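You operate a simulated robot arm through the tools that you are given. There is no shell and no other tool. Be economical: measure what you need, move in short steps, check, and stop when the job is done.

You are at the controls of a simulated robot arm. One attempt, no reset.

JOB
Take the red ring and put it on the grey plate. Then fetch the tall nut and set it on top of the grey pad. Then fetch the orange bolt and set it on the top of the crimping bench. Then take the 24 mm crimp die from the top of the crimping bench and put it on the blue gasket on the top of the white stand. Then turn the black crimp dial to 0.5 mm. Then stack the sealant tin marked "3291" from the top of the crimping bench on top of the sealant tin marked "3204". Then press the yellow zero button two times. Then take the black switch box on the top of the green bench and put it away on the bottom shelf of the stepped rack. Then lift the tin lid two open. Keep to this order.

It is judged by the outcome, as a careful person would: the job done as asked, and still so three seconds after it is handed in. It fails if anything else is knocked over, pushed out of place, dropped, spilled or broken. Lids that push on must go on centred and level and be pressed home; caps that screw on are set level and turned clockwise until they are tight.

ROBOT AND FRAMES
A 7-joint arm with a two-finger parallel gripper on a trunk, on a base that drives. Base frame: it is fixed to the floor where the robot stands at the start and does not move with it; the origin is under the middle of the robot, x ahead of it, y to its left, z up; the surface under the hand at the start is at about z = 0.9. Lengths are in m, angles in degrees, forces in N, time in s.
With the tool pointing down near the work surface it reaches from about 0.24 to 0.64 m from the robot's upright axis, wherever it stands. Its first joint turns from -166.0 to 166.0 degrees. Places, roughly: black crimp dial [-1.2, 0.3, 1.1]; black switch box [-13.75, 3, 1]; blue gasket [-3, -1, 0.5]; bottom shelf of the stepped rack (192x22 cm) [-8.3, -0.2, 0.3]; crimp die [-1, 0.25, 1]; grey pad (6x5x5 cm) [-3.8, -2.3, 0.6]; grey plate (6x8x3 cm) [0.6, 0.4, 0.9]; orange bolt (3x13x4 cm) [-4.7, -1.4, 0.8]; red ring [0.5, 0.25, 1]; sealant tin [-0.75, 0.25, 1]; tall nut (4x4x3 cm) [-3.9, -2.1, 0.6]; tin lid two [-16.7, 9.9, 1]; top of the crimping bench [-0.3, 0.4, 0.9]; yellow zero button [-0.6, 0.3, 0.9]. Payload 1.57 kg.
The TCP is the grasp point between the finger pads, 0.03 m short of the fingertips. In the tool frame z runs along the fingers and y along their closing line. The gripper opens to 0.08 m. The fingers are 0.017 m wide and 0.012 m thick; the gripper's body (0.04 by 0.082 m) begins 0.08 m behind the TCP.
Orientation is told as [roll, pitch, yaw] about the base's x, y, z axes, in that order, counted from this pose: with the fingers straight down and closing along the base's y, the tool's x points along the base's -x, its y along +y and its z along -z.

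CONTROLS
- The arm moves only by the tool jog_arm. Its argument "rows" is a list of rows, each a list of 3 entries, a list of its own where there are three numbers: the turn, a rotation vector about the tool's x, y, z in units of 5 degrees (1.0 is 5 degrees), then the shift along the tool's x, y, z in units of 25 mm (1.0 is 25 mm), then the closure in counts, from 0 (fully open) to 255 (shut). In form: [[[wx, wy, wz], [tx, ty, tz], hand], ...]. A call has 1 to 10 rows; each row shifts and turns the commanded pose from where the row before left it, along the tool's axes as they then stand. A call with a number of a shift or a turn outside -1 to 1 is refused whole. Rows are played at 5 a second. More than 0.05 m and 8.6 degrees between two rows, or a gripper value outside its range, and nothing of the call is played. A pose out of reach is approached as far as the arm can. The call stops where the force on the tool passes 40 N (or 10 N more than at its start, if that is more) or the arm is blocked; 0.2 s more then pass. The fingers move at their own pace (about 0.072 m/s each) and stop on an object; they squeeze with about 29 N. The grip force told is the motor's: it shows also when the fingers shut on nothing. Time passes only in rows, and 0.2 s behind the last, so rows that do not move let the fingers close. It gives the time, the measured TCP pose, the force on the tool (base axes), the opening and the grip force at its end, in the units of the frame above (readings bear some noise), with the torque about the TCP (base axes, N m) and any sound that the robot's microphone picked up.
- Cameras (640 x 400 px; columns grow to the right, rows downward): "scene" is now at [0.1732, 0.0662, 1.4477]; the picture's right is [1.00, -0.07, 0.00], its down [-0.06, -0.88, -0.47] and it looks along [0.03, 0.47, -0.88] (base axes); focal length 214 px, centre (320, 200). "wrist" rides on the gripper at [0.072, -0.007, -0.122] in the tool frame; the picture's right is [0.09, 1.00, 0.00], its down [-0.84, 0.08, -0.54] and it looks along [-0.54, 0.05, 0.84] (tool axes); focal length 238 px, centre (320, 200). There is no depth. A picture from a camera that has moved, and an enlarged one, comes with that camera's place and axes in the base frame and with its lens.
- snapshot(camera): a new picture of that camera. It takes no simulated time.
- raise_lower(by): slides the trunk up (or, below 0, down) by that many m; the arm and the scene camera ride with it, the base frame stays. It gives what a move gives, with no picture.
- drive_base(legs): drives the robot by 1 to 6 legs, each [ahead, left, turn to the left] in m, m and degrees, along the robot's own axes; the way and the turn of a leg run together, so that a leg with both is an arc; at most 1.5 m and 180 degrees a leg. The arm and the cameras ride along, it lands a little off, and it stops where it bumps. It gives what a move gives.
- turn_head(pan, tilt): turns the head with the scene camera to pan (to the left, within 86 degrees either way) and tilt (down, from -29 to 69), counted from straight ahead of the robot. It gives what a move gives.
- close_up(camera, box): a new picture of the part [left, top, right, bottom] of that camera's present view, enlarged. It takes no simulated time.
- sign_off(): hands the job in; it is judged then, once.

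Work in short steps. Places have to be worked out from the pictures, the camera data and where the tool is seen: move nearer, look again, correct. Check each grasp and each placing, and mend what went wrong. You have 217 turns and 198 pictures in all, those below and enlarged ones among them. Open the gripper and draw the arm clear of the work before you hand the job in, unless the task says otherwise; then end with one line.

The tools are called after "Emit:" as a command line: name --argument value ..., lists and objects as JSON in quotes. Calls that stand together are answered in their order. jog_arm: Moves the arm, as the interface text tells. Its arguments: {"type":"object","properties":{"rows":{"type":"array"}},"required":["rows"]} The other tools are called the same way: raise_lower (by) slides the trunk up or down; drive_base (legs) drives the base; turn_head (pan, tilt) turns the head that bears the scene camera; snapshot (camera) takes a picture; close_up (camera, box) takes an enlarged picture of a part of a camera's view; sign_off () hands the job in.

At the start:

```text
time: 0.0
position: [-0.2532, 0.3481, 1.2536]
orientation: [0.0, 0.0, -0.1]
force: [0.1, -0.5, 0.2]
moment: [-0.01, 0.05, 0.01]
grip_width: 0.0803
grasp_force: 0.0
trunk travel left (down, up): [-0.7, 0.29]
robot x, y, heading: [0.0031, -0.0011, 0.2]
head pan, tilt: [85.9, 61.8]
```

scene: 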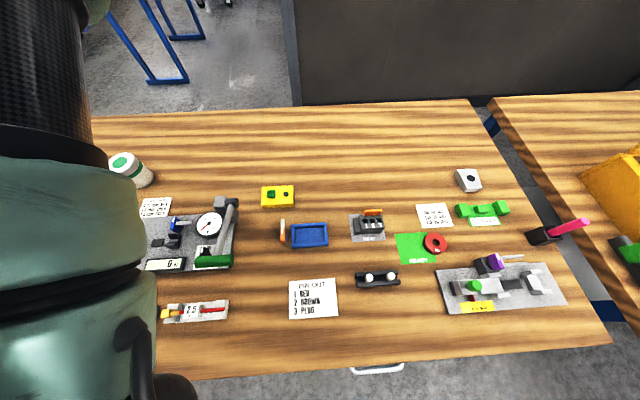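
wrist: 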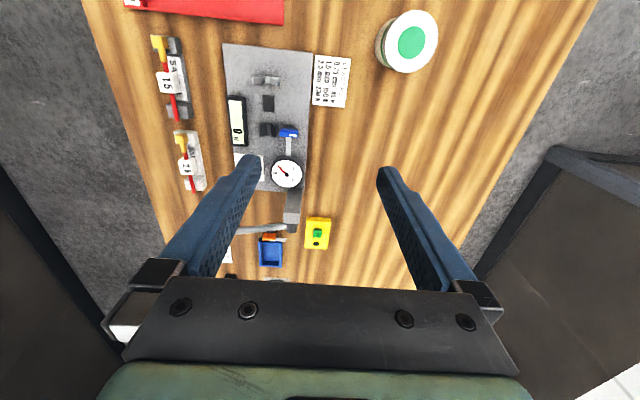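

I'll start by looking at the ring and plate enlarged.

Emit:
close_up --camera "scene" --box '[380, 150, 580, 320]'

Emit:
close_up --camera "scene" --box '[100, 140, 340, 330]'

```text
2.35 times, centred on (480, 235) of scene
camera zoom: at [0.1732, 0.0662, 1.4477], right [1.0, -0.07, 0.0], down [-0.06, -0.88, -0.47], along [0.03, 0.47, -0.88], focal length 505 px, centre (-56, 118)
```

zoom: 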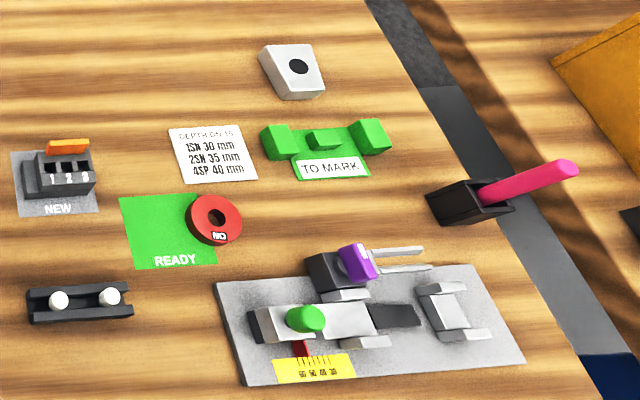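

```text
2.11 times, centred on (220, 235) of scene
camera zoom: at [0.1732, 0.0662, 1.4477], right [1.0, -0.07, 0.0], down [-0.06, -0.88, -0.47], along [0.03, 0.47, -0.88], focal length 452 px, centre (530, 126)
```

zoom: 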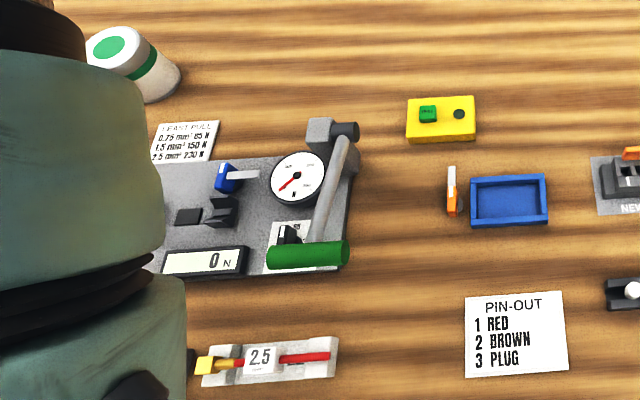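

The bench edge computes to near y≈0, so before driving I check the clearance around the robot with the head.

Emit:
turn_head --pan 0 --tilt 50

Emit:
snapshot --camera "scene"

```text
time: 1.6
position: [-0.2526, 0.3477, 1.2531]
orientation: [0.0, 0.0, 0.0]
force: [-0.5, 0.1, 0.6]
moment: [0.0, 0.04, 0.0]
grip_width: 0.0802
grasp_force: 0.1
trunk travel left (down, up): [-0.7, 0.29]
robot x, y, heading: [0.0033, 0.0008, 0.3]
head pan, tilt: [0.0, 50.0]
```

```text
193 pictures are left
camera scene: at [0.2456, 0.0019, 1.4623], right [0.0, -1.0, 0.0], down [-0.77, 0.0, -0.64], along [0.64, 0.0, -0.77], focal length 214 px, centre (320, 200)
```

scene: 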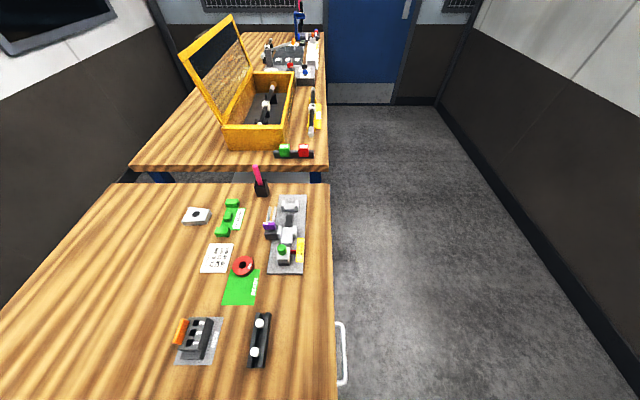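

The edge really seems to run under the robot. I look the other way to understand.

Emit:
turn_head --pan -86 --tilt 66

Emit:
snapshot --camera "scene"

```text
time: 3.2
position: [-0.2524, 0.3471, 1.2545]
orientation: [0.0, 0.0, 0.0]
force: [0.2, -0.2, 1.1]
moment: [0.0, 0.01, -0.03]
grip_width: 0.08
grasp_force: 0.1
trunk travel left (down, up): [-0.7, 0.29]
robot x, y, heading: [-0.0019, 0.0001, -0.2]
head pan, tilt: [-85.9, 66.0]
```

```text
192 pictures are left
camera scene: at [0.1729, -0.0575, 1.4432], right [-1.0, -0.07, 0.0], down [-0.07, 0.91, -0.41], along [0.03, -0.41, -0.91], focal length 214 px, centre (320, 200)
```

scene: 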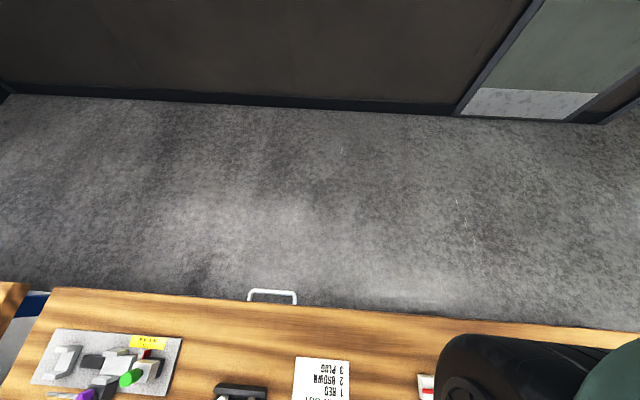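

The bench extends beneath the robot's axis; I'll just drive with care: 0.2 m ahead, then look.

Emit:
drive_base --legs '[[0.2, 0, 0]]'

Emit:
turn_head --pan 50 --tilt 62

Emit:
snapshot --camera "scene"

```text
time: 4.8
position: [-0.0493, 0.3472, 1.2541]
orientation: [0.0, -0.1, 0.2]
force: [-0.2, -0.5, 1.1]
moment: [-0.01, 0.01, 0.0]
grip_width: 0.0797
grasp_force: 0.1
trunk travel left (down, up): [-0.7, 0.29]
robot x, y, heading: [0.2062, 0.0034, 0.2]
head pan, tilt: [-85.9, 66.0]
```

```text
time: 7.0
position: [-0.0502, 0.3457, 1.2543]
orientation: [0.0, -0.1, 0.2]
force: [0.5, 0.2, 0.3]
moment: [-0.01, -0.03, 0.0]
grip_width: 0.0799
grasp_force: 0.0
trunk travel left (down, up): [-0.7, 0.29]
robot x, y, heading: [0.2063, 0.0021, 0.1]
head pan, tilt: [50.0, 62.0]
```

```text
191 pictures are left
camera scene: at [0.4137, 0.0523, 1.4475], right [0.77, -0.64, 0.0], down [-0.57, -0.68, -0.47], along [0.3, 0.36, -0.88], focal length 214 px, centre (320, 200)
```

scene: 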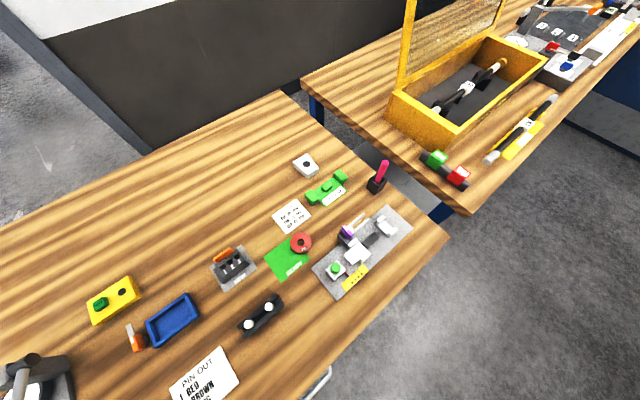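

Driving works. Ring ≈ (0.475, 0.204), plate ≈ (0.635, 0.385). I move the hand toward the ring at height.

Emit:
jog_arm --rows '[[[0, 0, 0], [-1, 0, 0], 0], [[0, 0, 0], [-1, 0, 0], 0], [[0, 0, 0], [-1, 0, 0], 0], [[0, 0, 0], [-1, 0, 0], 0], [[0, 0, 0], [-1, 0, 0], 0], [[0, 0, 0], [-1, 0, 0], 0], [[0, 0, 0], [-1, 0, 0], 0], [[0, 0, 0], [-1, 0, 0], 0], [[0, 0, 0], [-1, 0, 0], 0], [[0, 0, 0], [-1, 0, 0], 0]]'

Emit:
jog_arm --rows '[[[0, 0, 0], [-1, -0.5, 0.5], 0], [[0, 0, 0], [-1, -0.5, 0.5], 0], [[0, 0, 0], [-1, -0.5, 0.5], 0], [[0, 0, 0], [-1, -0.5, 0.5], 0], [[0, 0, 0], [-1, -0.5, 0.5], 0], [[0, 0, 0], [-1, -0.5, 0.5], 0], [[0, 0, 0], [-1, -0.5, 0.5], 0], [[0, 0, 0], [-1, -0.5, 0.5], 0], [[0, 0, 0], [-1, -0.5, 0.5], 0]]'

Emit:
snapshot --camera "wrist"

```text
time: 9.2
position: [0.1996, 0.3468, 1.2555]
orientation: [0.2, 0.0, 0.3]
force: [-0.6, -0.9, 0.9]
moment: [0.01, 0.03, 0.02]
grip_width: 0.0802
grasp_force: 0.0
trunk travel left (down, up): [-0.7, 0.29]
robot x, y, heading: [0.2032, -0.0018, 0.1]
head pan, tilt: [50.0, 62.0]
```

```text
time: 11.2
position: [0.4253, 0.2368, 1.1396]
orientation: [0.1, 0.0, 0.3]
force: [0.3, 0.3, -0.2]
moment: [-0.01, -0.01, -0.01]
grip_width: 0.08
grasp_force: 0.1
trunk travel left (down, up): [-0.7, 0.29]
robot x, y, heading: [0.2057, 0.0016, 0.2]
head pan, tilt: [50.0, 62.0]
```

```text
190 pictures are left
camera wrist: at [0.3533, 0.2294, 1.262], right [-0.1, 1.0, 0.0], down [0.84, 0.08, 0.54], along [0.54, 0.05, -0.84], focal length 238 px, centre (320, 200)
```

wrist: 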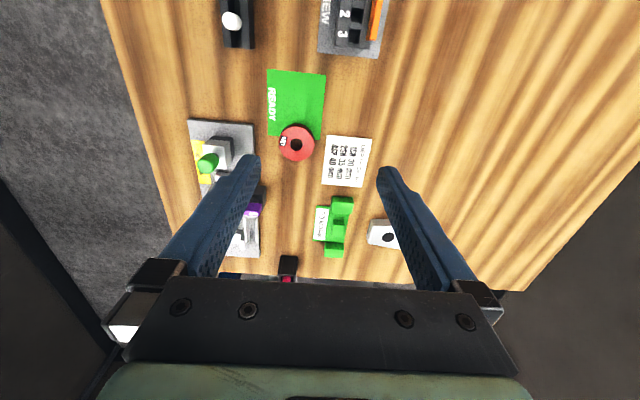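

Wrist view puts the ring at (0.476, 0.206). I move above it and down to z≈1.0.

Emit:
jog_arm --rows '[[[0, 0, 0], [-0.7, -0.4, 0.9], 0], [[0, 0, 0], [-0.7, -0.4, 0.9], 0], [[0, 0, 0], [-0.63, -0.42, 1], 0], [[0, 0, 0], [0, 0, 1], 0], [[0, 0, 0], [0, 0, 1], 0], [[0, 0, 0], [0, 0, 0.8], 0], [[0, 0, 0], [0, 0, 0], 0]]'

Emit:
snapshot --camera "wrist"

Emit:
snapshot --camera "scene"

```text
time: 12.8
position: [0.4753, 0.2054, 1.0]
orientation: [-0.2, 0.0, 0.3]
force: [0.5, 0.1, 0.3]
moment: [-0.01, 0.02, -0.02]
grip_width: 0.0799
grasp_force: 0.0
trunk travel left (down, up): [-0.7, 0.29]
robot x, y, heading: [0.2053, 0.0018, -0.1]
head pan, tilt: [50.0, 62.0]
```

```text
189 pictures are left
camera wrist: at [0.4031, 0.1999, 1.1229], right [-0.1, 1.0, 0.0], down [0.84, 0.08, 0.54], along [0.54, 0.05, -0.84], focal length 238 px, centre (320, 200)
```

wrist: 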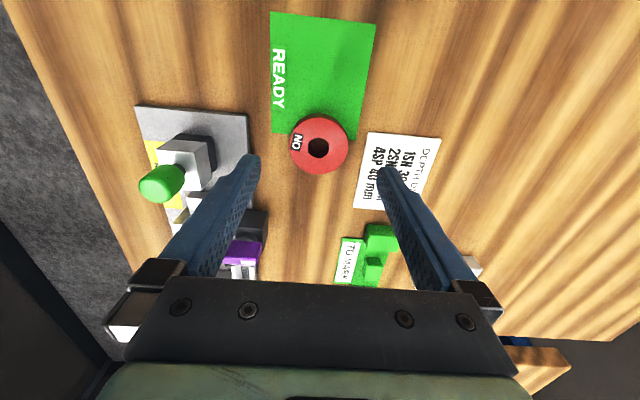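

```text
188 pictures are left
camera scene: at [0.4135, 0.0522, 1.4475], right [0.77, -0.64, 0.0], down [-0.56, -0.68, -0.47], along [0.3, 0.36, -0.88], focal length 214 px, centre (320, 200)
```

scene: 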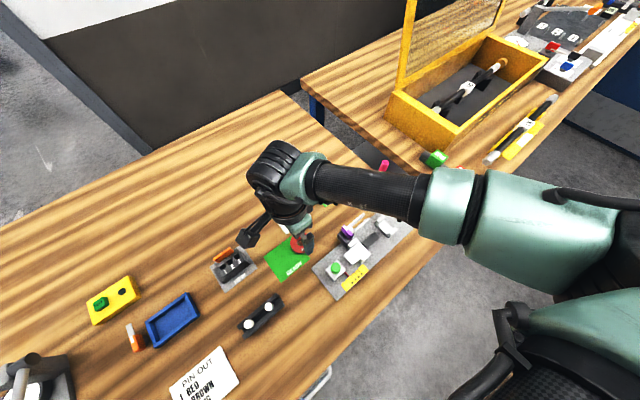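

Ring is centred between the fingers. I descend to z≈0.937.

Emit:
jog_arm --rows '[[[0, 0, 0], [-0.1, 0, 0.8], 0], [[0, 0, 0], [0, 0, 0.8], 0], [[0, 0, 0], [0, 0, 0.5], 0], [[0, 0, 0], [0, 0, 0.4], 0], [[0, 0, 0], [0, 0, 0], 0]]'

Emit:
snapshot --camera "wrist"

```text
time: 14.0
position: [0.4777, 0.2045, 0.9388]
orientation: [0.0, 0.1, 0.3]
force: [0.8, 0.1, -0.3]
moment: [-0.03, 0.03, 0.03]
grip_width: 0.0802
grasp_force: 0.2
trunk travel left (down, up): [-0.7, 0.29]
robot x, y, heading: [0.2062, 0.0013, -0.0]
head pan, tilt: [50.0, 62.0]
```

```text
187 pictures are left
camera wrist: at [0.4065, 0.1992, 1.0606], right [-0.1, 1.0, 0.0], down [0.84, 0.08, 0.54], along [0.54, 0.05, -0.84], focal length 238 px, centre (320, 200)
```

wrist: 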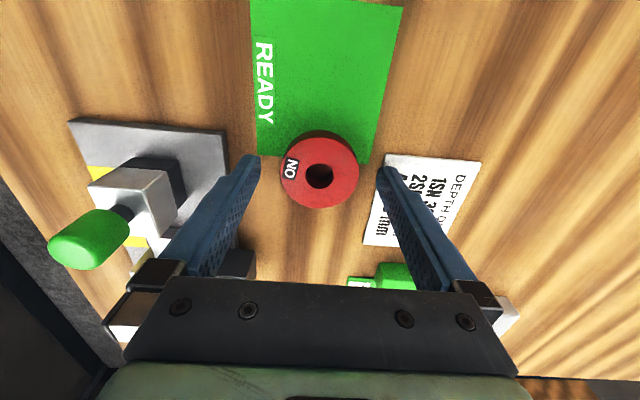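

Ring centred at x≈0.479. I lower a bit more to find the table, then close.

Emit:
jog_arm --rows '[[[0, 0, 0], [0, 0, 0.2], 0], [[0, 0, 0], [0, 0, 0.15], 0], [[0, 0, 0], [0, 0, 0], 120], [[0, 0, 0], [0, 0, 0], 255], [[0, 0, 0], [0, 0, 0], 255], [[0, 0, 0], [0, 0, 0], 255]]'

Emit:
snapshot --camera "wrist"

```text
time: 15.4
position: [0.4787, 0.206, 0.9308]
orientation: [0.0, -0.1, 0.4]
force: [0.0, -0.3, 0.7]
moment: [0.05, 0.0, 0.0]
grip_width: 0.0441
grasp_force: 28.9
trunk travel left (down, up): [-0.7, 0.29]
robot x, y, heading: [0.2074, 0.0005, 0.1]
head pan, tilt: [50.0, 62.0]
```

```text
186 pictures are left
camera wrist: at [0.4064, 0.1995, 1.0527], right [-0.1, 1.0, 0.0], down [0.84, 0.08, 0.54], along [0.54, 0.05, -0.84], focal length 238 px, centre (320, 200)
```

wrist: 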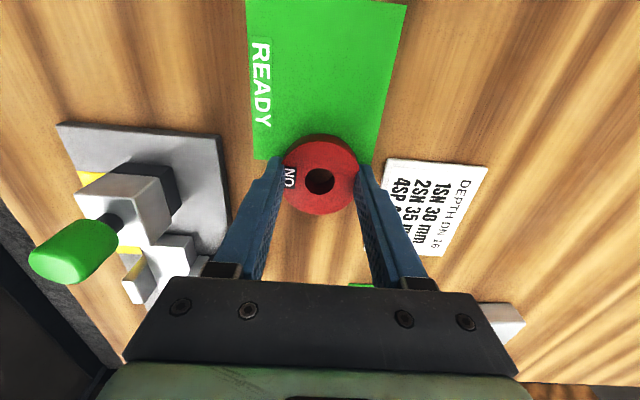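

Gripped at 44 mm. Lift and carry toward the plate.

Emit:
jog_arm --rows '[[[0, 0, 0], [0, 0, -0.5], 255], [[0, 0, 0], [0, 0, -1], 255], [[0, 0, 0], [0, 0, -1], 255], [[0, 0, 0], [0, 0, -1], 255], [[0, 0, 0], [0, 0, -1], 255], [[0, 0, 0], [-0.5, 0.9, -0.5], 255], [[0, 0, 0], [-0.9, 0.9, 0], 255], [[0, 0, 0], [-0.9, 0.9, 0], 255], [[0, 0, 0], [-0.9, 0.9, 0], 255]]'

Emit:
snapshot --camera "wrist"

```text
time: 17.4
position: [0.5583, 0.2974, 1.055]
orientation: [-0.1, 0.2, 0.3]
force: [-0.4, 0.3, -2.6]
moment: [-0.01, 0.0, 0.03]
grip_width: 0.0436
grasp_force: 29.0
trunk travel left (down, up): [-0.7, 0.29]
robot x, y, heading: [0.2018, 0.0014, 0.7]
head pan, tilt: [50.0, 62.0]
```

```text
185 pictures are left
camera wrist: at [0.4869, 0.2908, 1.1779], right [-0.1, 1.0, 0.0], down [0.84, 0.08, 0.54], along [0.54, 0.05, -0.84], focal length 238 px, centre (320, 200)
```

wrist: 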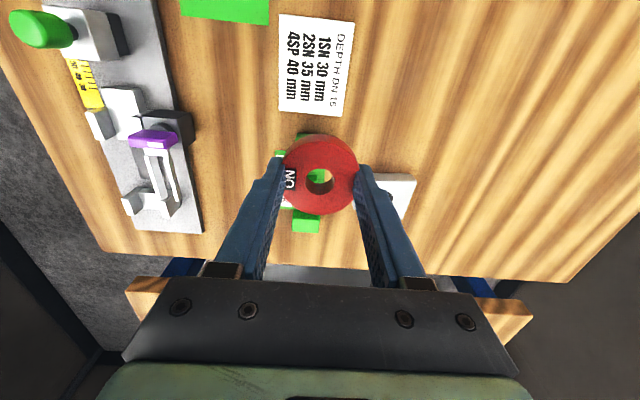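

Ring held firmly. Move on to near the plate and view.

Emit:
jog_arm --rows '[[[0, 0, 0], [-0.2, 0.9, 0], 255], [[0, 0, 0], [-0.2, 0.9, 0], 255], [[0, 0, 0], [-0.2, 0.9, 0], 255], [[0, 0, 0], [-0.2, 0.8, 0], 255], [[0, 0, 0], [0, 0, 0], 255]]'

Emit:
snapshot --camera "wrist"

Emit:
close_up --camera "scene" --box '[220, 100, 400, 220]'

```text
time: 18.6
position: [0.5777, 0.3824, 1.0547]
orientation: [0.0, 0.1, 0.3]
force: [-0.2, -0.5, -2.1]
moment: [-0.05, 0.0, 0.02]
grip_width: 0.0435
grasp_force: 29.3
trunk travel left (down, up): [-0.7, 0.29]
robot x, y, heading: [0.2032, 0.0016, 0.3]
head pan, tilt: [50.0, 62.0]
```

```text
184 pictures are left
camera wrist: at [0.5059, 0.3777, 1.1771], right [-0.1, 1.0, 0.0], down [0.84, 0.08, 0.54], along [0.54, 0.05, -0.84], focal length 238 px, centre (320, 200)
```

wrist: 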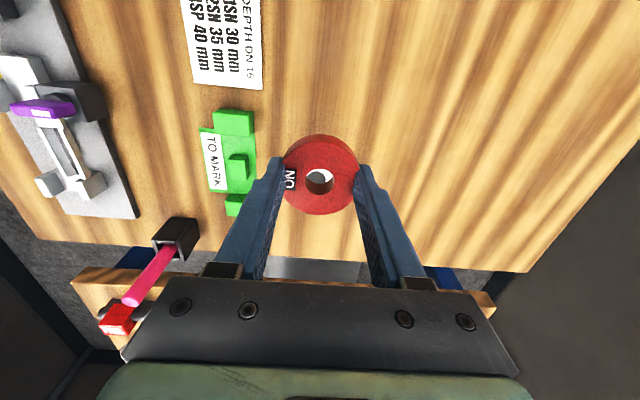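

```text
3.33 times, centred on (310, 160) of scene
camera zoom: at [0.4137, 0.0521, 1.4475], right [0.77, -0.64, 0.0], down [-0.56, -0.68, -0.47], along [0.3, 0.36, -0.88], focal length 715 px, centre (353, 333)
```

zoom: 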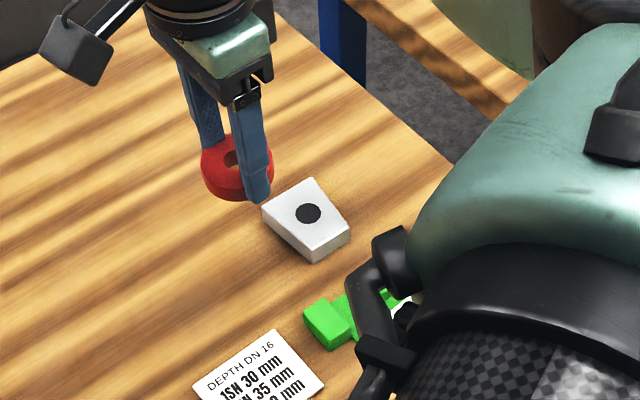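

Plate top centre works out at about (0.639, 0.389). I move over it and come down to z≈0.98.

Emit:
jog_arm --rows '[[[0, 0, 0], [-0.8, 0.1, 0], 255], [[0, 0, 0], [-0.8, 0.1, 0], 255], [[0, 0, 0], [-0.84, 0.06, 0.5], 255], [[0, 0, 0], [0, 0, 0.8], 255], [[0, 0, 0], [0, 0, 0.8], 255], [[0, 0, 0], [0, 0, 0.8], 255], [[0, 0, 0], [0, 0, 0], 255]]'

Emit:
snapshot --camera "wrist"

Emit:
close_up --camera "scene" --box '[220, 100, 400, 220]'

```text
time: 20.2
position: [0.6409, 0.3911, 0.9819]
orientation: [0.0, 0.0, 0.2]
force: [0.0, -0.4, -1.4]
moment: [-0.03, -0.02, -0.03]
grip_width: 0.0436
grasp_force: 28.5
trunk travel left (down, up): [-0.7, 0.29]
robot x, y, heading: [0.2041, 0.0001, 0.3]
head pan, tilt: [50.0, 62.0]
```

```text
182 pictures are left
camera wrist: at [0.568, 0.3842, 1.1045], right [-0.1, 1.0, 0.0], down [0.84, 0.08, 0.54], along [0.54, 0.05, -0.84], focal length 238 px, centre (320, 200)
```

wrist: 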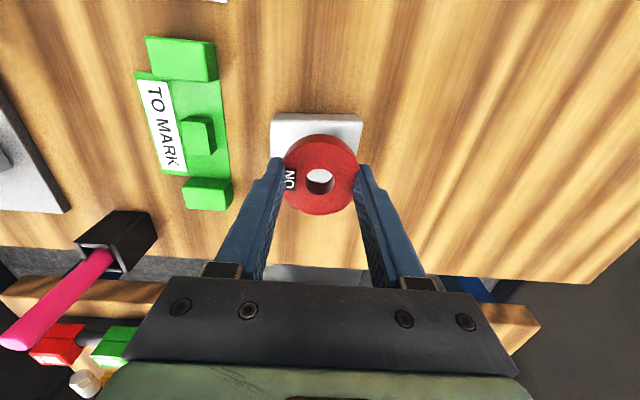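

```text
3.33 times, centred on (310, 160) of scene
camera zoom: at [0.4137, 0.0524, 1.4475], right [0.77, -0.64, 0.0], down [-0.56, -0.68, -0.47], along [0.3, 0.36, -0.88], focal length 715 px, centre (353, 333)
```

zoom: 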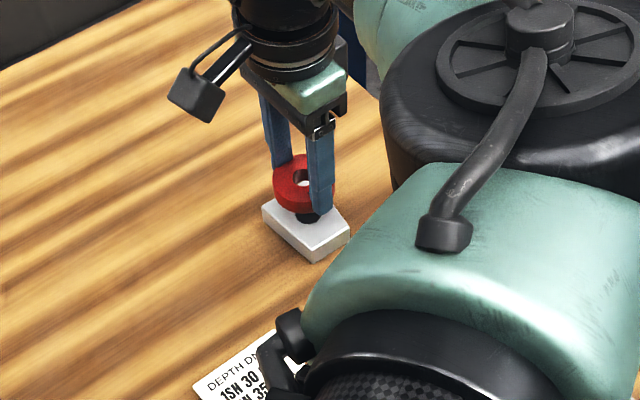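

Ring hangs over the plate, slightly to +y. I shift 4 mm to -y and lower slowly until contact is felt.

Emit:
jog_arm --rows '[[[0, 0, 0], [0, -0.16, 0.2], 255], [[0, 0, 0], [0, 0, 0.2], 255], [[0, 0, 0], [0, 0, 0.2], 255], [[0, 0, 0], [0, 0, 0.15], 255], [[0, 0, 0], [0, 0, 0], 255]]'

Emit:
close_up --camera "scene" --box '[260, 120, 350, 180]'

```text
time: 21.4
position: [0.6391, 0.3867, 0.9646]
orientation: [0.0, 0.0, 0.3]
force: [-0.1, 0.2, -1.5]
moment: [-0.03, -0.03, -0.02]
grip_width: 0.0435
grasp_force: 29.2
trunk travel left (down, up): [-0.7, 0.29]
robot x, y, heading: [0.2041, 0.0023, 0.2]
head pan, tilt: [50.0, 62.0]
```

```text
6.67 times, centred on (305, 150) of scene
camera zoom: at [0.4138, 0.0524, 1.4474], right [0.77, -0.64, 0.0], down [-0.56, -0.68, -0.47], along [0.3, 0.36, -0.88], focal length 1430 px, centre (420, 533)
```

zoom: 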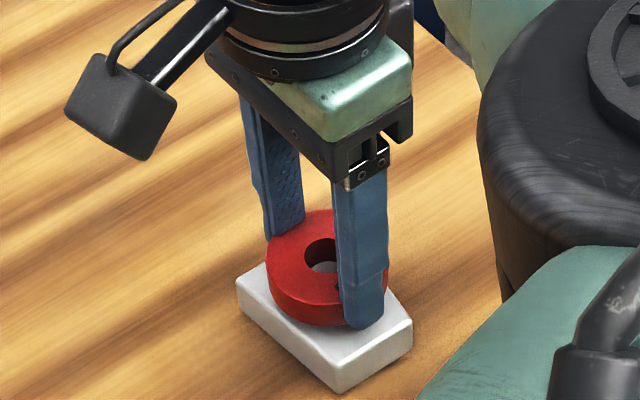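

Close to touching now. I continue down in small steps for contact.

Emit:
jog_arm --rows '[[[0, 0, 0], [-0.1, 0, 0.1], 255], [[0, 0, 0], [0, 0, 0.1], 255], [[0, 0, 0], [0, 0, 0], 255]]'

Emit:
close_up --camera "scene" --box '[260, 120, 350, 180]'

```text
time: 22.2
position: [0.6406, 0.3876, 0.9583]
orientation: [0.0, 0.1, 0.2]
force: [-0.8, 0.8, -2.2]
moment: [-0.01, 0.01, 0.03]
grip_width: 0.0438
grasp_force: 28.9
trunk travel left (down, up): [-0.7, 0.29]
robot x, y, heading: [0.2046, -0.0032, 0.1]
head pan, tilt: [50.0, 62.0]
```

```text
6.67 times, centred on (305, 150) of scene
camera zoom: at [0.4138, 0.0525, 1.4474], right [0.77, -0.64, 0.0], down [-0.56, -0.68, -0.47], along [0.3, 0.36, -0.88], focal length 1430 px, centre (420, 533)
```

zoom: 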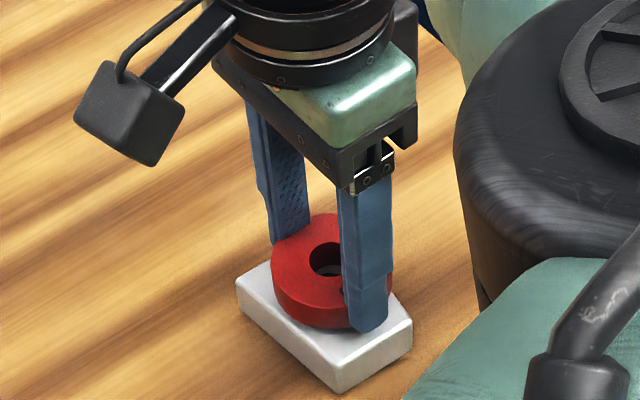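

No contact yet; a few more millimetres.

Emit:
jog_arm --rows '[[[0, 0, 0], [0, 0, 0.08], 255], [[0, 0, 0], [0, 0, 0.08], 255], [[0, 0, 0], [0, 0, 0.08], 255], [[0, 0, 0], [0, 0, 0], 255]]'

```text
time: 23.2
position: [0.6417, 0.3856, 0.9545]
orientation: [0.1, -0.2, 0.2]
force: [0.6, -0.4, 6.6]
moment: [-0.16, 0.16, 0.04]
grip_width: 0.0436
grasp_force: 28.8
trunk travel left (down, up): [-0.7, 0.29]
robot x, y, heading: [0.2023, 0.0009, 0.3]
head pan, tilt: [50.0, 62.0]
```

Contact (force +8 N). I release and lift.

Emit:
jog_arm --rows '[[[0, 0, 0], [0, 0, 0], 0], [[0, 0, 0], [0, 0, 0], 0], [[0, 0, 0], [0, 0, 0], 0], [[0, 0, 0], [0, 0, -0.4], 0], [[0, 0, 0], [0, 0, -0.8], 0], [[0, 0, 0], [0, 0, -1], 0], [[0, 0, 0], [0.5, 0, -1], 0], [[0, 0, 0], [1, 0, -1], 0]]'

Emit:
snapshot --camera "wrist"

Emit:
close_up --camera "scene" --box '[260, 120, 350, 180]'

```text
time: 25.0
position: [0.6031, 0.3853, 1.0593]
orientation: [-0.1, -0.1, 0.2]
force: [-0.4, -0.2, -0.8]
moment: [-0.03, -0.01, -0.01]
grip_width: 0.0801
grasp_force: 0.0
trunk travel left (down, up): [-0.7, 0.29]
robot x, y, heading: [0.2029, 0.0002, 0.1]
head pan, tilt: [50.0, 62.0]
```

```text
178 pictures are left
camera wrist: at [0.5304, 0.3793, 1.1815], right [-0.1, 1.0, 0.0], down [0.84, 0.08, 0.54], along [0.54, 0.05, -0.84], focal length 238 px, centre (320, 200)
```

wrist: 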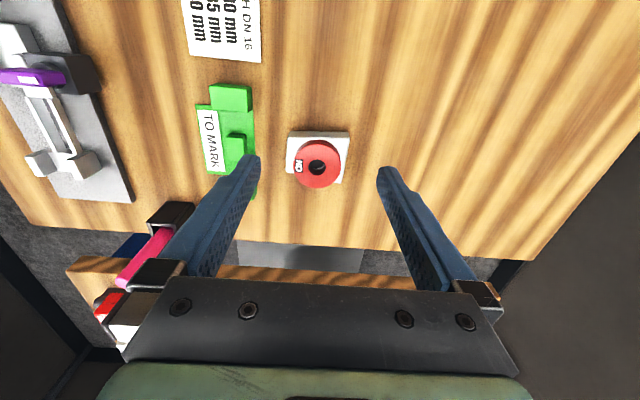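

```text
6.67 times, centred on (305, 150) of scene
camera zoom: at [0.4131, 0.0521, 1.4475], right [0.77, -0.64, 0.0], down [-0.56, -0.68, -0.47], along [0.3, 0.36, -0.88], focal length 1430 px, centre (420, 533)
```

zoom: 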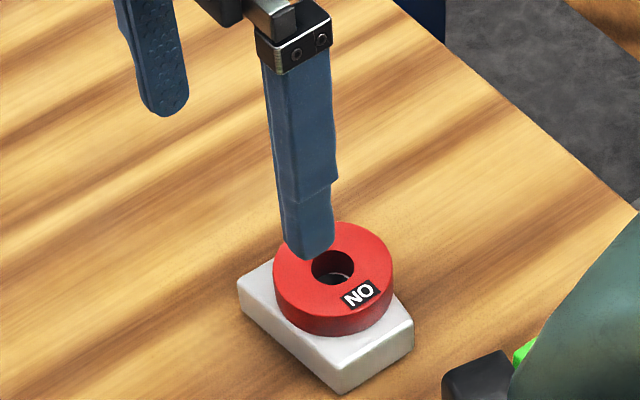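

Ring is on the plate, well centred. Now raise the hand and tuck it in before driving.

Emit:
jog_arm --rows '[[[0, 0, 0], [0, -0.5, -1], 0], [[0, 0, 0], [0.5, -0.5, -1], 0], [[0, 0, 0], [0.5, -0.5, -1], 0], [[0, 0, 0], [0.5, -0.5, -1], 0], [[0, 0, 0], [0.5, -1, -1], 0], [[0, 0, 0], [0.5, -1, -1], 0], [[0, 0, 0], [0.5, -1, -1], 0], [[0, 0, 0], [0.5, -1, -1], 0], [[0, 0, 0], [0.5, -1, 0], 0], [[0, 0, 0], [0, -1, 0], 0]]'

Emit:
turn_head --pan -86 --tilt 25

Emit:
snapshot --camera "scene"

```text
time: 27.2
position: [0.5049, 0.1842, 1.2597]
orientation: [0.0, 0.1, 0.2]
force: [-1.1, -0.8, -0.1]
moment: [0.0, 0.02, -0.02]
grip_width: 0.0799
grasp_force: 0.2
trunk travel left (down, up): [-0.7, 0.29]
robot x, y, heading: [0.2014, -0.0018, 0.4]
head pan, tilt: [50.0, 62.0]
```

```text
time: 29.4
position: [0.504, 0.1856, 1.2591]
orientation: [-0.1, 0.0, 0.3]
force: [0.6, 0.2, 0.4]
moment: [0.03, -0.03, -0.02]
grip_width: 0.0799
grasp_force: 0.0
trunk travel left (down, up): [-0.7, 0.29]
robot x, y, heading: [0.2076, 0.0059, 0.4]
head pan, tilt: [-85.9, 25.0]
```

```text
176 pictures are left
camera scene: at [0.3794, -0.089, 1.4998], right [-1.0, -0.08, 0.0], down [-0.03, 0.42, -0.91], along [0.07, -0.9, -0.42], focal length 214 px, centre (320, 200)
```

scene: 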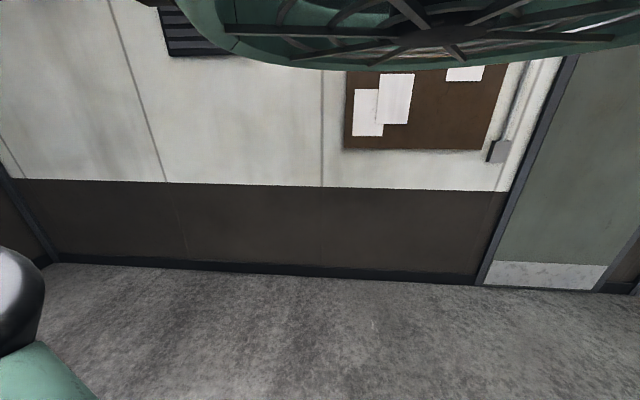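

I strafe right out of the bench's way, turn round, and look toward -x.

Emit:
drive_base --legs '[[0, -0.6, 0], [0, 0, 180]]'

Emit:
turn_head --pan 0 --tilt 20

Emit:
snapshot --camera "scene"

```text
time: 40.1
position: [-0.0929, -0.7772, 1.2598]
orientation: [-0.1, 0.0, -179.7]
force: [-0.1, 0.9, 0.6]
moment: [-0.02, 0.02, -0.01]
grip_width: 0.0798
grasp_force: 0.1
trunk travel left (down, up): [-0.7, 0.29]
robot x, y, heading: [0.2079, -0.592, -179.7]
head pan, tilt: [-85.9, 25.0]
```

```text
time: 41.7
position: [-0.0929, -0.7761, 1.2596]
orientation: [0.0, 0.0, -179.7]
force: [0.3, 0.1, 0.0]
moment: [-0.01, 0.02, 0.0]
grip_width: 0.0802
grasp_force: 0.0
trunk travel left (down, up): [-0.7, 0.29]
robot x, y, heading: [0.2075, -0.589, -179.6]
head pan, tilt: [0.0, 20.0]
```

```text
175 pictures are left
camera scene: at [-0.0572, -0.5907, 1.5079], right [0.0, 1.0, 0.0], down [0.34, 0.0, -0.94], along [-0.94, 0.0, -0.34], focal length 214 px, centre (320, 200)
```

scene: 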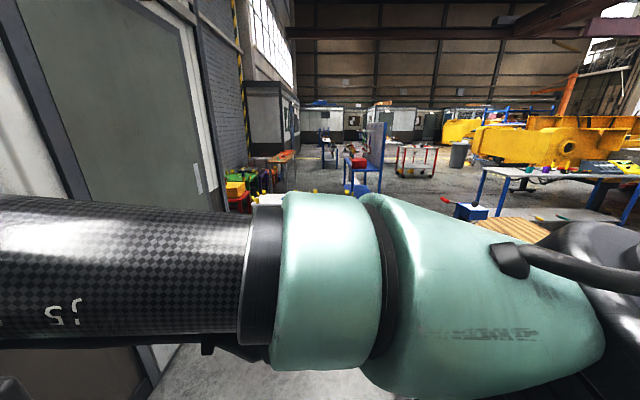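

The arm blocks the view; I bring the hand back to its starting place beside the robot.

Emit:
jog_arm --rows '[[[0, 0, 0], [1, 1, 0], 0], [[0, 0, 0], [1, 1, 0], 0], [[0, 0, 0], [1, 1, 0], 0], [[0, 0, 0], [1, 1, 0], 0], [[0, 0, 0], [1, 1, 0], 0], [[0, 0, 0], [1, 1, 0], 0], [[0, 0, 0], [1, 0.5, 0], 0], [[0, 0, 0], [1, 0, 0], 0], [[0, 0, 0], [1, 0, 0], 0], [[0, 0, 0], [1, 0, 0], 0]]'

Emit:
jog_arm --rows '[[[0, 0, 0], [1, 0, 0], 0], [[0, 0, 0], [1, 0, 0], 0], [[0, 0, 0], [1, 0, 0], 0], [[0, 0, 0], [1, 0, 0], 0], [[0, 0, 0], [1, 0, 0], 0], [[0, 0, 0], [1, 0, 0], 0], [[0, 0, 0], [1, 0, 0], 0], [[0, 0, 0], [1, 0, 0], 0], [[0, 0, 0], [1, 0, 0], 0], [[0, 0, 0], [1, 0, 0], 0]]'

Emit:
snapshot --camera "scene"

```text
time: 43.9
position: [0.1572, -0.9385, 1.2596]
orientation: [0.0, 0.0, -179.8]
force: [0.7, -0.2, 0.5]
moment: [-0.01, 0.0, 0.0]
grip_width: 0.0802
grasp_force: 0.0
trunk travel left (down, up): [-0.7, 0.29]
robot x, y, heading: [0.2097, -0.5939, -179.7]
head pan, tilt: [0.0, 20.0]
```

```text
time: 44.9
position: [0.1864, -0.9485, 1.2533]
orientation: [-1.8, 2.3, 169.6]
force: [-0.6, 0.0, -0.3]
moment: [0.0, -0.01, 0.0]
grip_width: 0.0798
grasp_force: 0.1
trunk travel left (down, up): [-0.7, 0.29]
robot x, y, heading: [0.2066, -0.5906, -179.3]
head pan, tilt: [0.0, 20.0]
stopped in row 4: the arm was blocked; the commanded pose is now the measured one
```

```text
174 pictures are left
camera scene: at [-0.0574, -0.5909, 1.5079], right [-0.01, 1.0, 0.0], down [0.34, 0.0, -0.94], along [-0.94, -0.01, -0.34], focal length 214 px, centre (320, 200)
```

scene: 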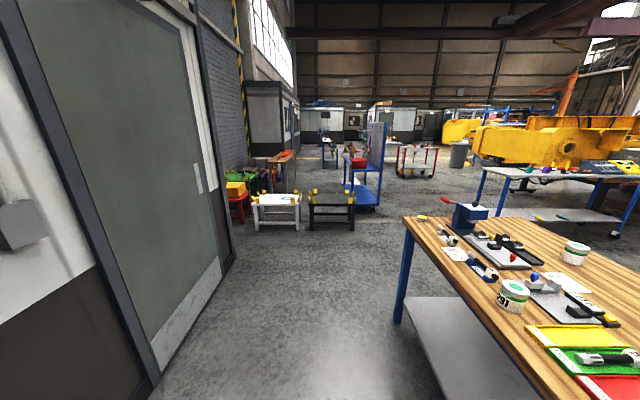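

View is clear. I zoom on the region of the stands ahead.

Emit:
close_up --camera "scene" --box '[210, 120, 450, 250]'

Emit:
close_up --camera "scene" --box '[400, 180, 640, 400]'

```text
2.67 times, centred on (330, 185) of scene
camera zoom: at [-0.0574, -0.5909, 1.5079], right [-0.01, 1.0, 0.0], down [0.34, 0.0, -0.94], along [-0.94, -0.01, -0.34], focal length 572 px, centre (293, 240)
```

zoom: 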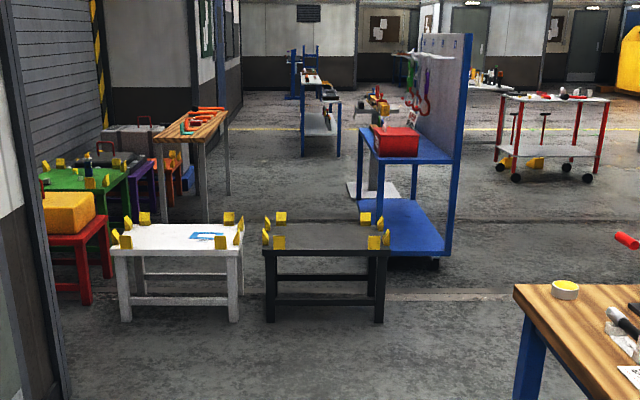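

```text
1.82 times, centred on (520, 290) of scene
camera zoom: at [-0.0574, -0.5909, 1.5079], right [-0.01, 1.0, 0.0], down [0.34, 0.0, -0.94], along [-0.94, -0.01, -0.34], focal length 390 px, centre (-44, 36)
```

zoom: 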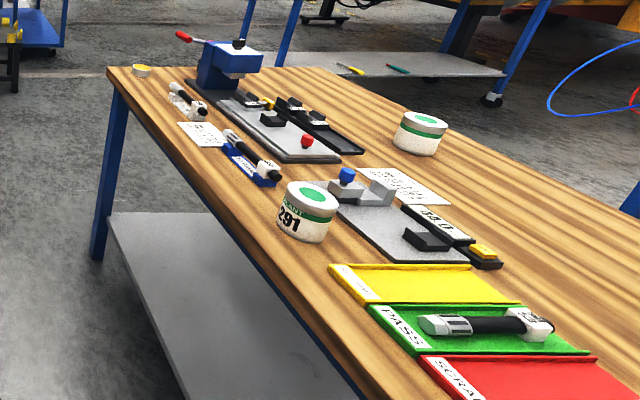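

White stand with blue gasket, green table with clamps (nut/pad likely) and wooden table (bolt) are visible. I drive closer to see the passage.

Emit:
drive_base --legs '[[1.2, 0, 0], [0.7, 0, 0]]'

Emit:
snapshot --camera "scene"

```text
time: 54.3
position: [-1.7027, -0.9673, 1.2531]
orientation: [-1.8, 2.4, 169.7]
force: [0.1, -0.3, 0.5]
moment: [0.0, 0.02, 0.01]
grip_width: 0.0801
grasp_force: 0.1
trunk travel left (down, up): [-0.7, 0.29]
robot x, y, heading: [-1.6832, -0.607, -179.6]
head pan, tilt: [0.0, 20.0]
```

```text
171 pictures are left
camera scene: at [-1.9474, -0.6092, 1.5079], right [-0.01, 1.0, 0.0], down [0.34, 0.0, -0.94], along [-0.94, -0.01, -0.34], focal length 214 px, centre (320, 200)
```

scene: 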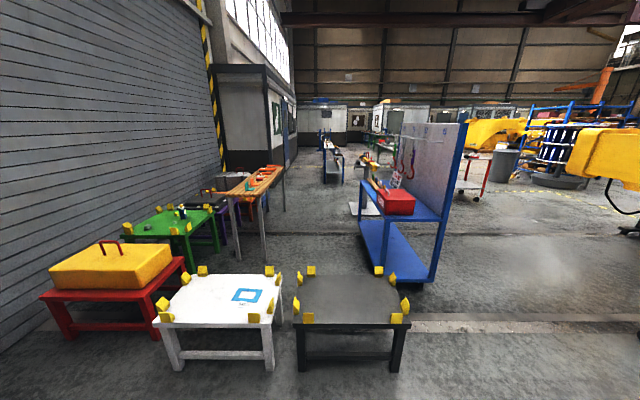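

I've mapped: white stand x -2.8…-3.22, y -1.5…-0.87; black stand to y -0.11; rack beyond x≈-3.7; green table x -3.65…-4.2, y<-1.82. I go round the black stand's right side into the aisle behind.

Emit:
drive_base --legs '[[0.5, -0.45, 0], [0.3, -0.4, 0], [0.8, 0, 0]]'

Emit:
turn_head --pan 40 --tilt 40

Emit:
snapshot --camera "scene"

```text
time: 64.4
position: [-3.3007, -0.1448, 1.2531]
orientation: [-1.8, 2.4, 170.1]
force: [-0.7, 0.1, -0.3]
moment: [0.0, 0.03, -0.02]
grip_width: 0.08
grasp_force: 0.1
trunk travel left (down, up): [-0.7, 0.29]
robot x, y, heading: [-3.2819, 0.2134, -179.5]
head pan, tilt: [0.0, 20.0]
```

```text
time: 65.5
position: [-3.3006, -0.1442, 1.2528]
orientation: [-1.9, 2.5, 170.0]
force: [0.5, -0.2, -0.1]
moment: [-0.04, -0.02, -0.06]
grip_width: 0.0801
grasp_force: 0.0
trunk travel left (down, up): [-0.7, 0.29]
robot x, y, heading: [-3.2851, 0.2113, -179.6]
head pan, tilt: [40.0, 40.0]
```

```text
170 pictures are left
camera scene: at [-3.5184, 0.1579, 1.4765], right [-0.65, 0.76, 0.0], down [0.49, 0.42, -0.77], along [-0.58, -0.5, -0.64], focal length 214 px, centre (320, 200)
```

scene: 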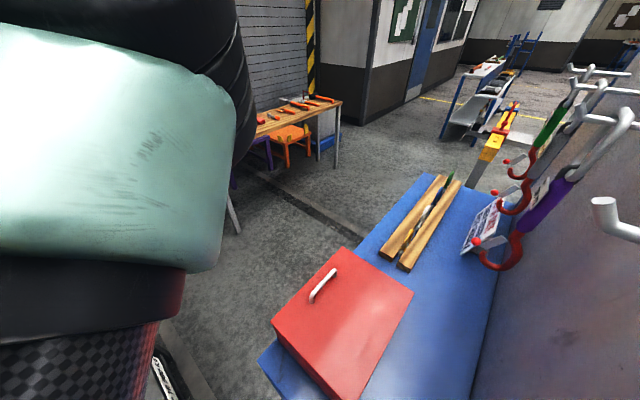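

The gap between black stand (x≈-3.22) and rack corner (x≈-3.54) is narrow; I centre on it and move left cautiously.

Emit:
drive_base --legs '[[0.09, 0, 0], [0, 0.25, 0]]'

```text
time: 67.8
position: [-3.3882, -0.3605, 1.2524]
orientation: [-2.2, 2.6, 169.9]
force: [0.6, -0.2, -0.7]
moment: [0.02, -0.01, 0.0]
grip_width: 0.0798
grasp_force: 0.0
trunk travel left (down, up): [-0.7, 0.29]
robot x, y, heading: [-3.3697, -0.001, -179.4]
head pan, tilt: [40.0, 40.0]
stopped in leg 2: the robot was blocked; the commanded pose is now the measured one
```

Blocked: the gap is too narrow. I back out and go round the far side of the rack.

Emit:
drive_base --legs '[[0.02, -0.25, 0], [-0.6, 0, 0], [0, -0.95, 0], [1.3, 0, 0]]'

Emit:
turn_head --pan 20 --tilt 35

Emit:
snapshot --camera "scene"

```text
time: 83.5
position: [-4.1253, 0.866, 1.2519]
orientation: [-1.8, 2.4, 169.4]
force: [0.4, 0.0, -0.4]
moment: [-0.04, 0.03, 0.01]
grip_width: 0.0799
grasp_force: 0.0
trunk travel left (down, up): [-0.7, 0.29]
robot x, y, heading: [-4.1052, 1.2188, 179.9]
head pan, tilt: [40.0, 40.0]
```

```text
time: 84.3
position: [-4.1263, 0.8658, 1.2515]
orientation: [-1.9, 2.6, 169.5]
force: [0.1, -1.3, -1.0]
moment: [-0.01, -0.01, 0.0]
grip_width: 0.0799
grasp_force: 0.0
trunk travel left (down, up): [-0.7, 0.29]
robot x, y, heading: [-4.1033, 1.2233, 179.8]
head pan, tilt: [20.0, 35.0]
```

```text
169 pictures are left
camera scene: at [-4.3586, 1.1955, 1.4841], right [-0.34, 0.94, 0.0], down [0.54, 0.2, -0.82], along [-0.77, -0.28, -0.57], focal length 214 px, centre (320, 200)
```

scene: 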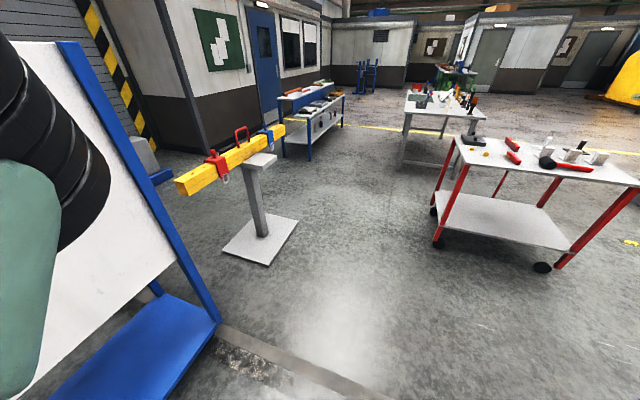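

Path: beyond the pedestal (x<-6.2), then across and back toward the green table along y≈-0.65.

Emit:
drive_base --legs '[[1.25, 0.1, 0], [1.25, 0, 0], [0, 1.0, 0], [0, 0.75, 0], [-1.5, 0, 0]]'

Emit:
turn_head --pan 80 --tilt 40

Emit:
snapshot --camera "scene"

```text
time: 112.2
position: [-5.1328, -0.9775, 1.2521]
orientation: [-1.9, 2.4, 169.4]
force: [-0.6, 0.3, -0.5]
moment: [0.0, 0.0, 0.03]
grip_width: 0.0802
grasp_force: 0.0
trunk travel left (down, up): [-0.7, 0.29]
robot x, y, heading: [-5.1131, -0.6218, -179.9]
head pan, tilt: [20.0, 35.0]
```

```text
time: 113.5
position: [-5.1324, -0.9785, 1.252]
orientation: [-1.9, 2.5, 169.5]
force: [-0.2, 0.7, 0.0]
moment: [-0.02, -0.01, 0.01]
grip_width: 0.08
grasp_force: 0.1
trunk travel left (down, up): [-0.7, 0.29]
robot x, y, heading: [-5.1109, -0.6224, -179.8]
head pan, tilt: [80.0, 40.0]
```

```text
168 pictures are left
camera scene: at [-5.2975, -0.7033, 1.4765], right [-0.98, 0.17, 0.0], down [0.11, 0.63, -0.77], along [-0.13, -0.75, -0.64], focal length 214 px, centre (320, 200)
```

scene: 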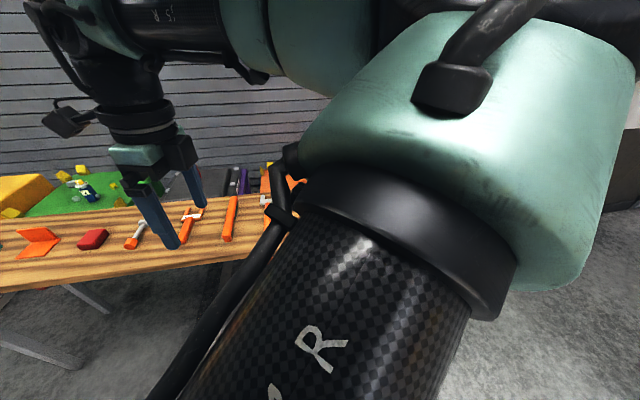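

Wood table with orange items and green table visible. Now go to beside the green table.

Emit:
drive_base --legs '[[-1.42, 0, 0], [0, 0.85, 0]]'

Emit:
snapshot --camera "scene"

Emit:
snapshot --camera "wrist"

```text
time: 124.5
position: [-3.7383, -1.8111, 1.253]
orientation: [-1.9, 2.5, 168.8]
force: [-0.6, -0.2, 0.0]
moment: [0.01, 0.01, 0.02]
grip_width: 0.08
grasp_force: 0.1
trunk travel left (down, up): [-0.7, 0.29]
robot x, y, heading: [-3.7103, -1.4581, 179.3]
head pan, tilt: [80.0, 40.0]
```

```text
167 pictures are left
camera scene: at [-3.8988, -1.5347, 1.4765], right [-0.98, 0.18, 0.0], down [0.12, 0.63, -0.77], along [-0.14, -0.75, -0.64], focal length 214 px, centre (320, 200)
```

scene: 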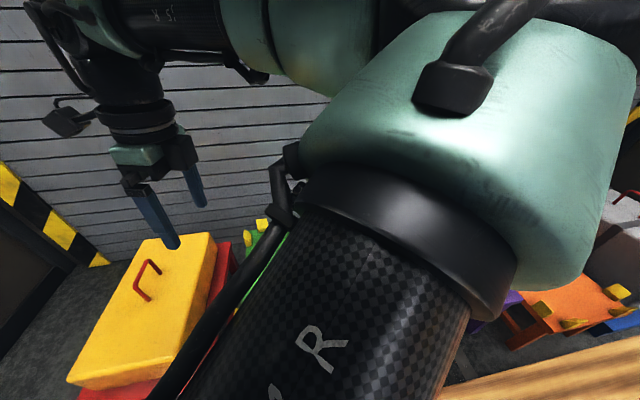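

```text
166 pictures are left
camera wrist: at [-3.6717, -1.8212, 1.3782], right [-0.1, -0.99, -0.03], down [-0.86, 0.07, 0.5], along [-0.5, 0.08, -0.86], focal length 238 px, centre (320, 200)
```

wrist: 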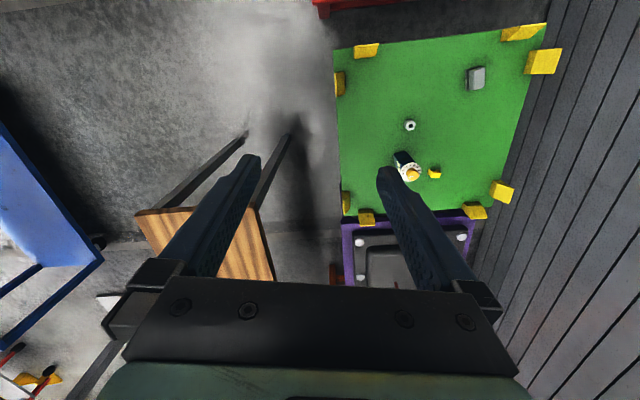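

Nut ≈ (-3.885,-2.073), pad ≈ (-3.757,-2.235). I step closer to the table.

Emit:
drive_base --legs '[[0.08, 0.15, 0], [0, 0.07, 0]]'

```text
time: 126.6
position: [-3.8186, -2.0325, 1.2528]
orientation: [-2.0, 2.6, 168.9]
force: [-0.5, 0.3, 1.0]
moment: [0.03, 0.0, 0.03]
grip_width: 0.08
grasp_force: 0.1
trunk travel left (down, up): [-0.7, 0.29]
robot x, y, heading: [-3.791, -1.674, 179.4]
head pan, tilt: [80.0, 40.0]
```

Good position. I level the tool, straighten yaw to 180°, and lower the trunk.

Emit:
jog_arm --rows '[[[-0.19, -0.25, -0.7], [0, 0, 0], 0], [[-0.19, -0.25, -0.7], [-0.5, 0.5, 0], 0], [[0, 0, -0.8], [-0.5, 0.5, 0], 0], [[0, 0, 0], [-0.5, 0.5, 0], 0], [[0, 0, 0], [-0.5, 0, 0], 0], [[0, 0, 0], [0, 0, 0], 0]]'

Emit:
raise_lower --by -0.33

Emit:
snapshot --camera "wrist"

```text
time: 128.0
position: [-3.8696, -2.0676, 1.2527]
orientation: [0.1, 0.1, 179.9]
force: [0.1, 0.7, -0.1]
moment: [0.0, 0.01, -0.01]
grip_width: 0.0797
grasp_force: 0.1
trunk travel left (down, up): [-0.7, 0.29]
robot x, y, heading: [-3.7928, -1.6744, 179.6]
head pan, tilt: [80.0, 40.0]
```

```text
time: 131.3
position: [-3.869, -2.065, 0.9222]
orientation: [0.1, 0.1, 179.8]
force: [0.0, 0.3, 0.0]
moment: [-0.01, 0.0, 0.03]
grip_width: 0.08
grasp_force: 0.0
trunk travel left (down, up): [-0.37, 0.62]
robot x, y, heading: [-3.7948, -1.6758, 179.3]
head pan, tilt: [80.0, 40.0]
```

```text
165 pictures are left
camera wrist: at [-3.7983, -2.0584, 1.0449], right [0.09, -1.0, 0.0], down [-0.84, -0.07, 0.54], along [-0.54, -0.05, -0.84], focal length 238 px, centre (320, 200)
```

wrist: 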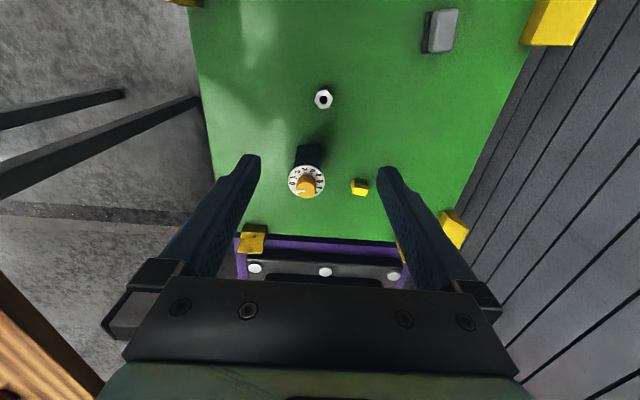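

Nut is at ≈(-3.88,-2.073). I zoom to see its flats and the pad.

Emit:
close_up --camera "wrist" --box '[280, 60, 380, 220]'

Emit:
close_up --camera "wrist" --box '[390, 0, 490, 60]'

```text
2.50 times, centred on (330, 140) of wrist
camera zoom: at [-3.7983, -2.0584, 1.0449], right [0.09, -1.0, 0.0], down [-0.84, -0.07, 0.54], along [-0.54, -0.05, -0.84], focal length 596 px, centre (295, 350)
```

zoom: 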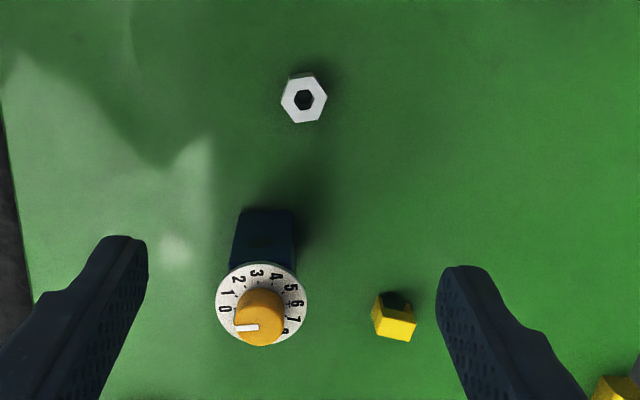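

```text
6.40 times, centred on (440, 30) of wrist
camera zoom: at [-3.7983, -2.0584, 1.0449], right [0.09, -1.0, 0.0], down [-0.84, -0.07, 0.54], along [-0.54, -0.05, -0.84], focal length 1525 px, centre (-448, 1288)
```

zoom: 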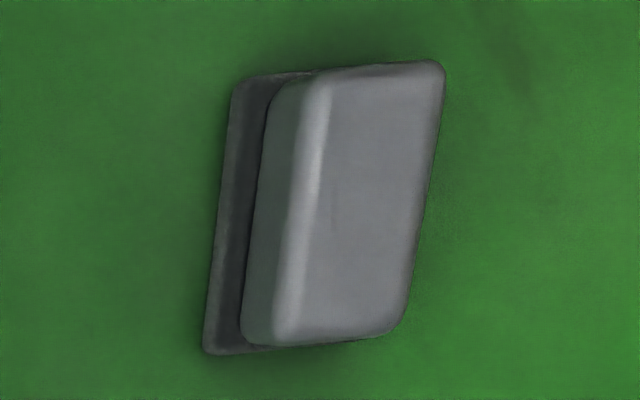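

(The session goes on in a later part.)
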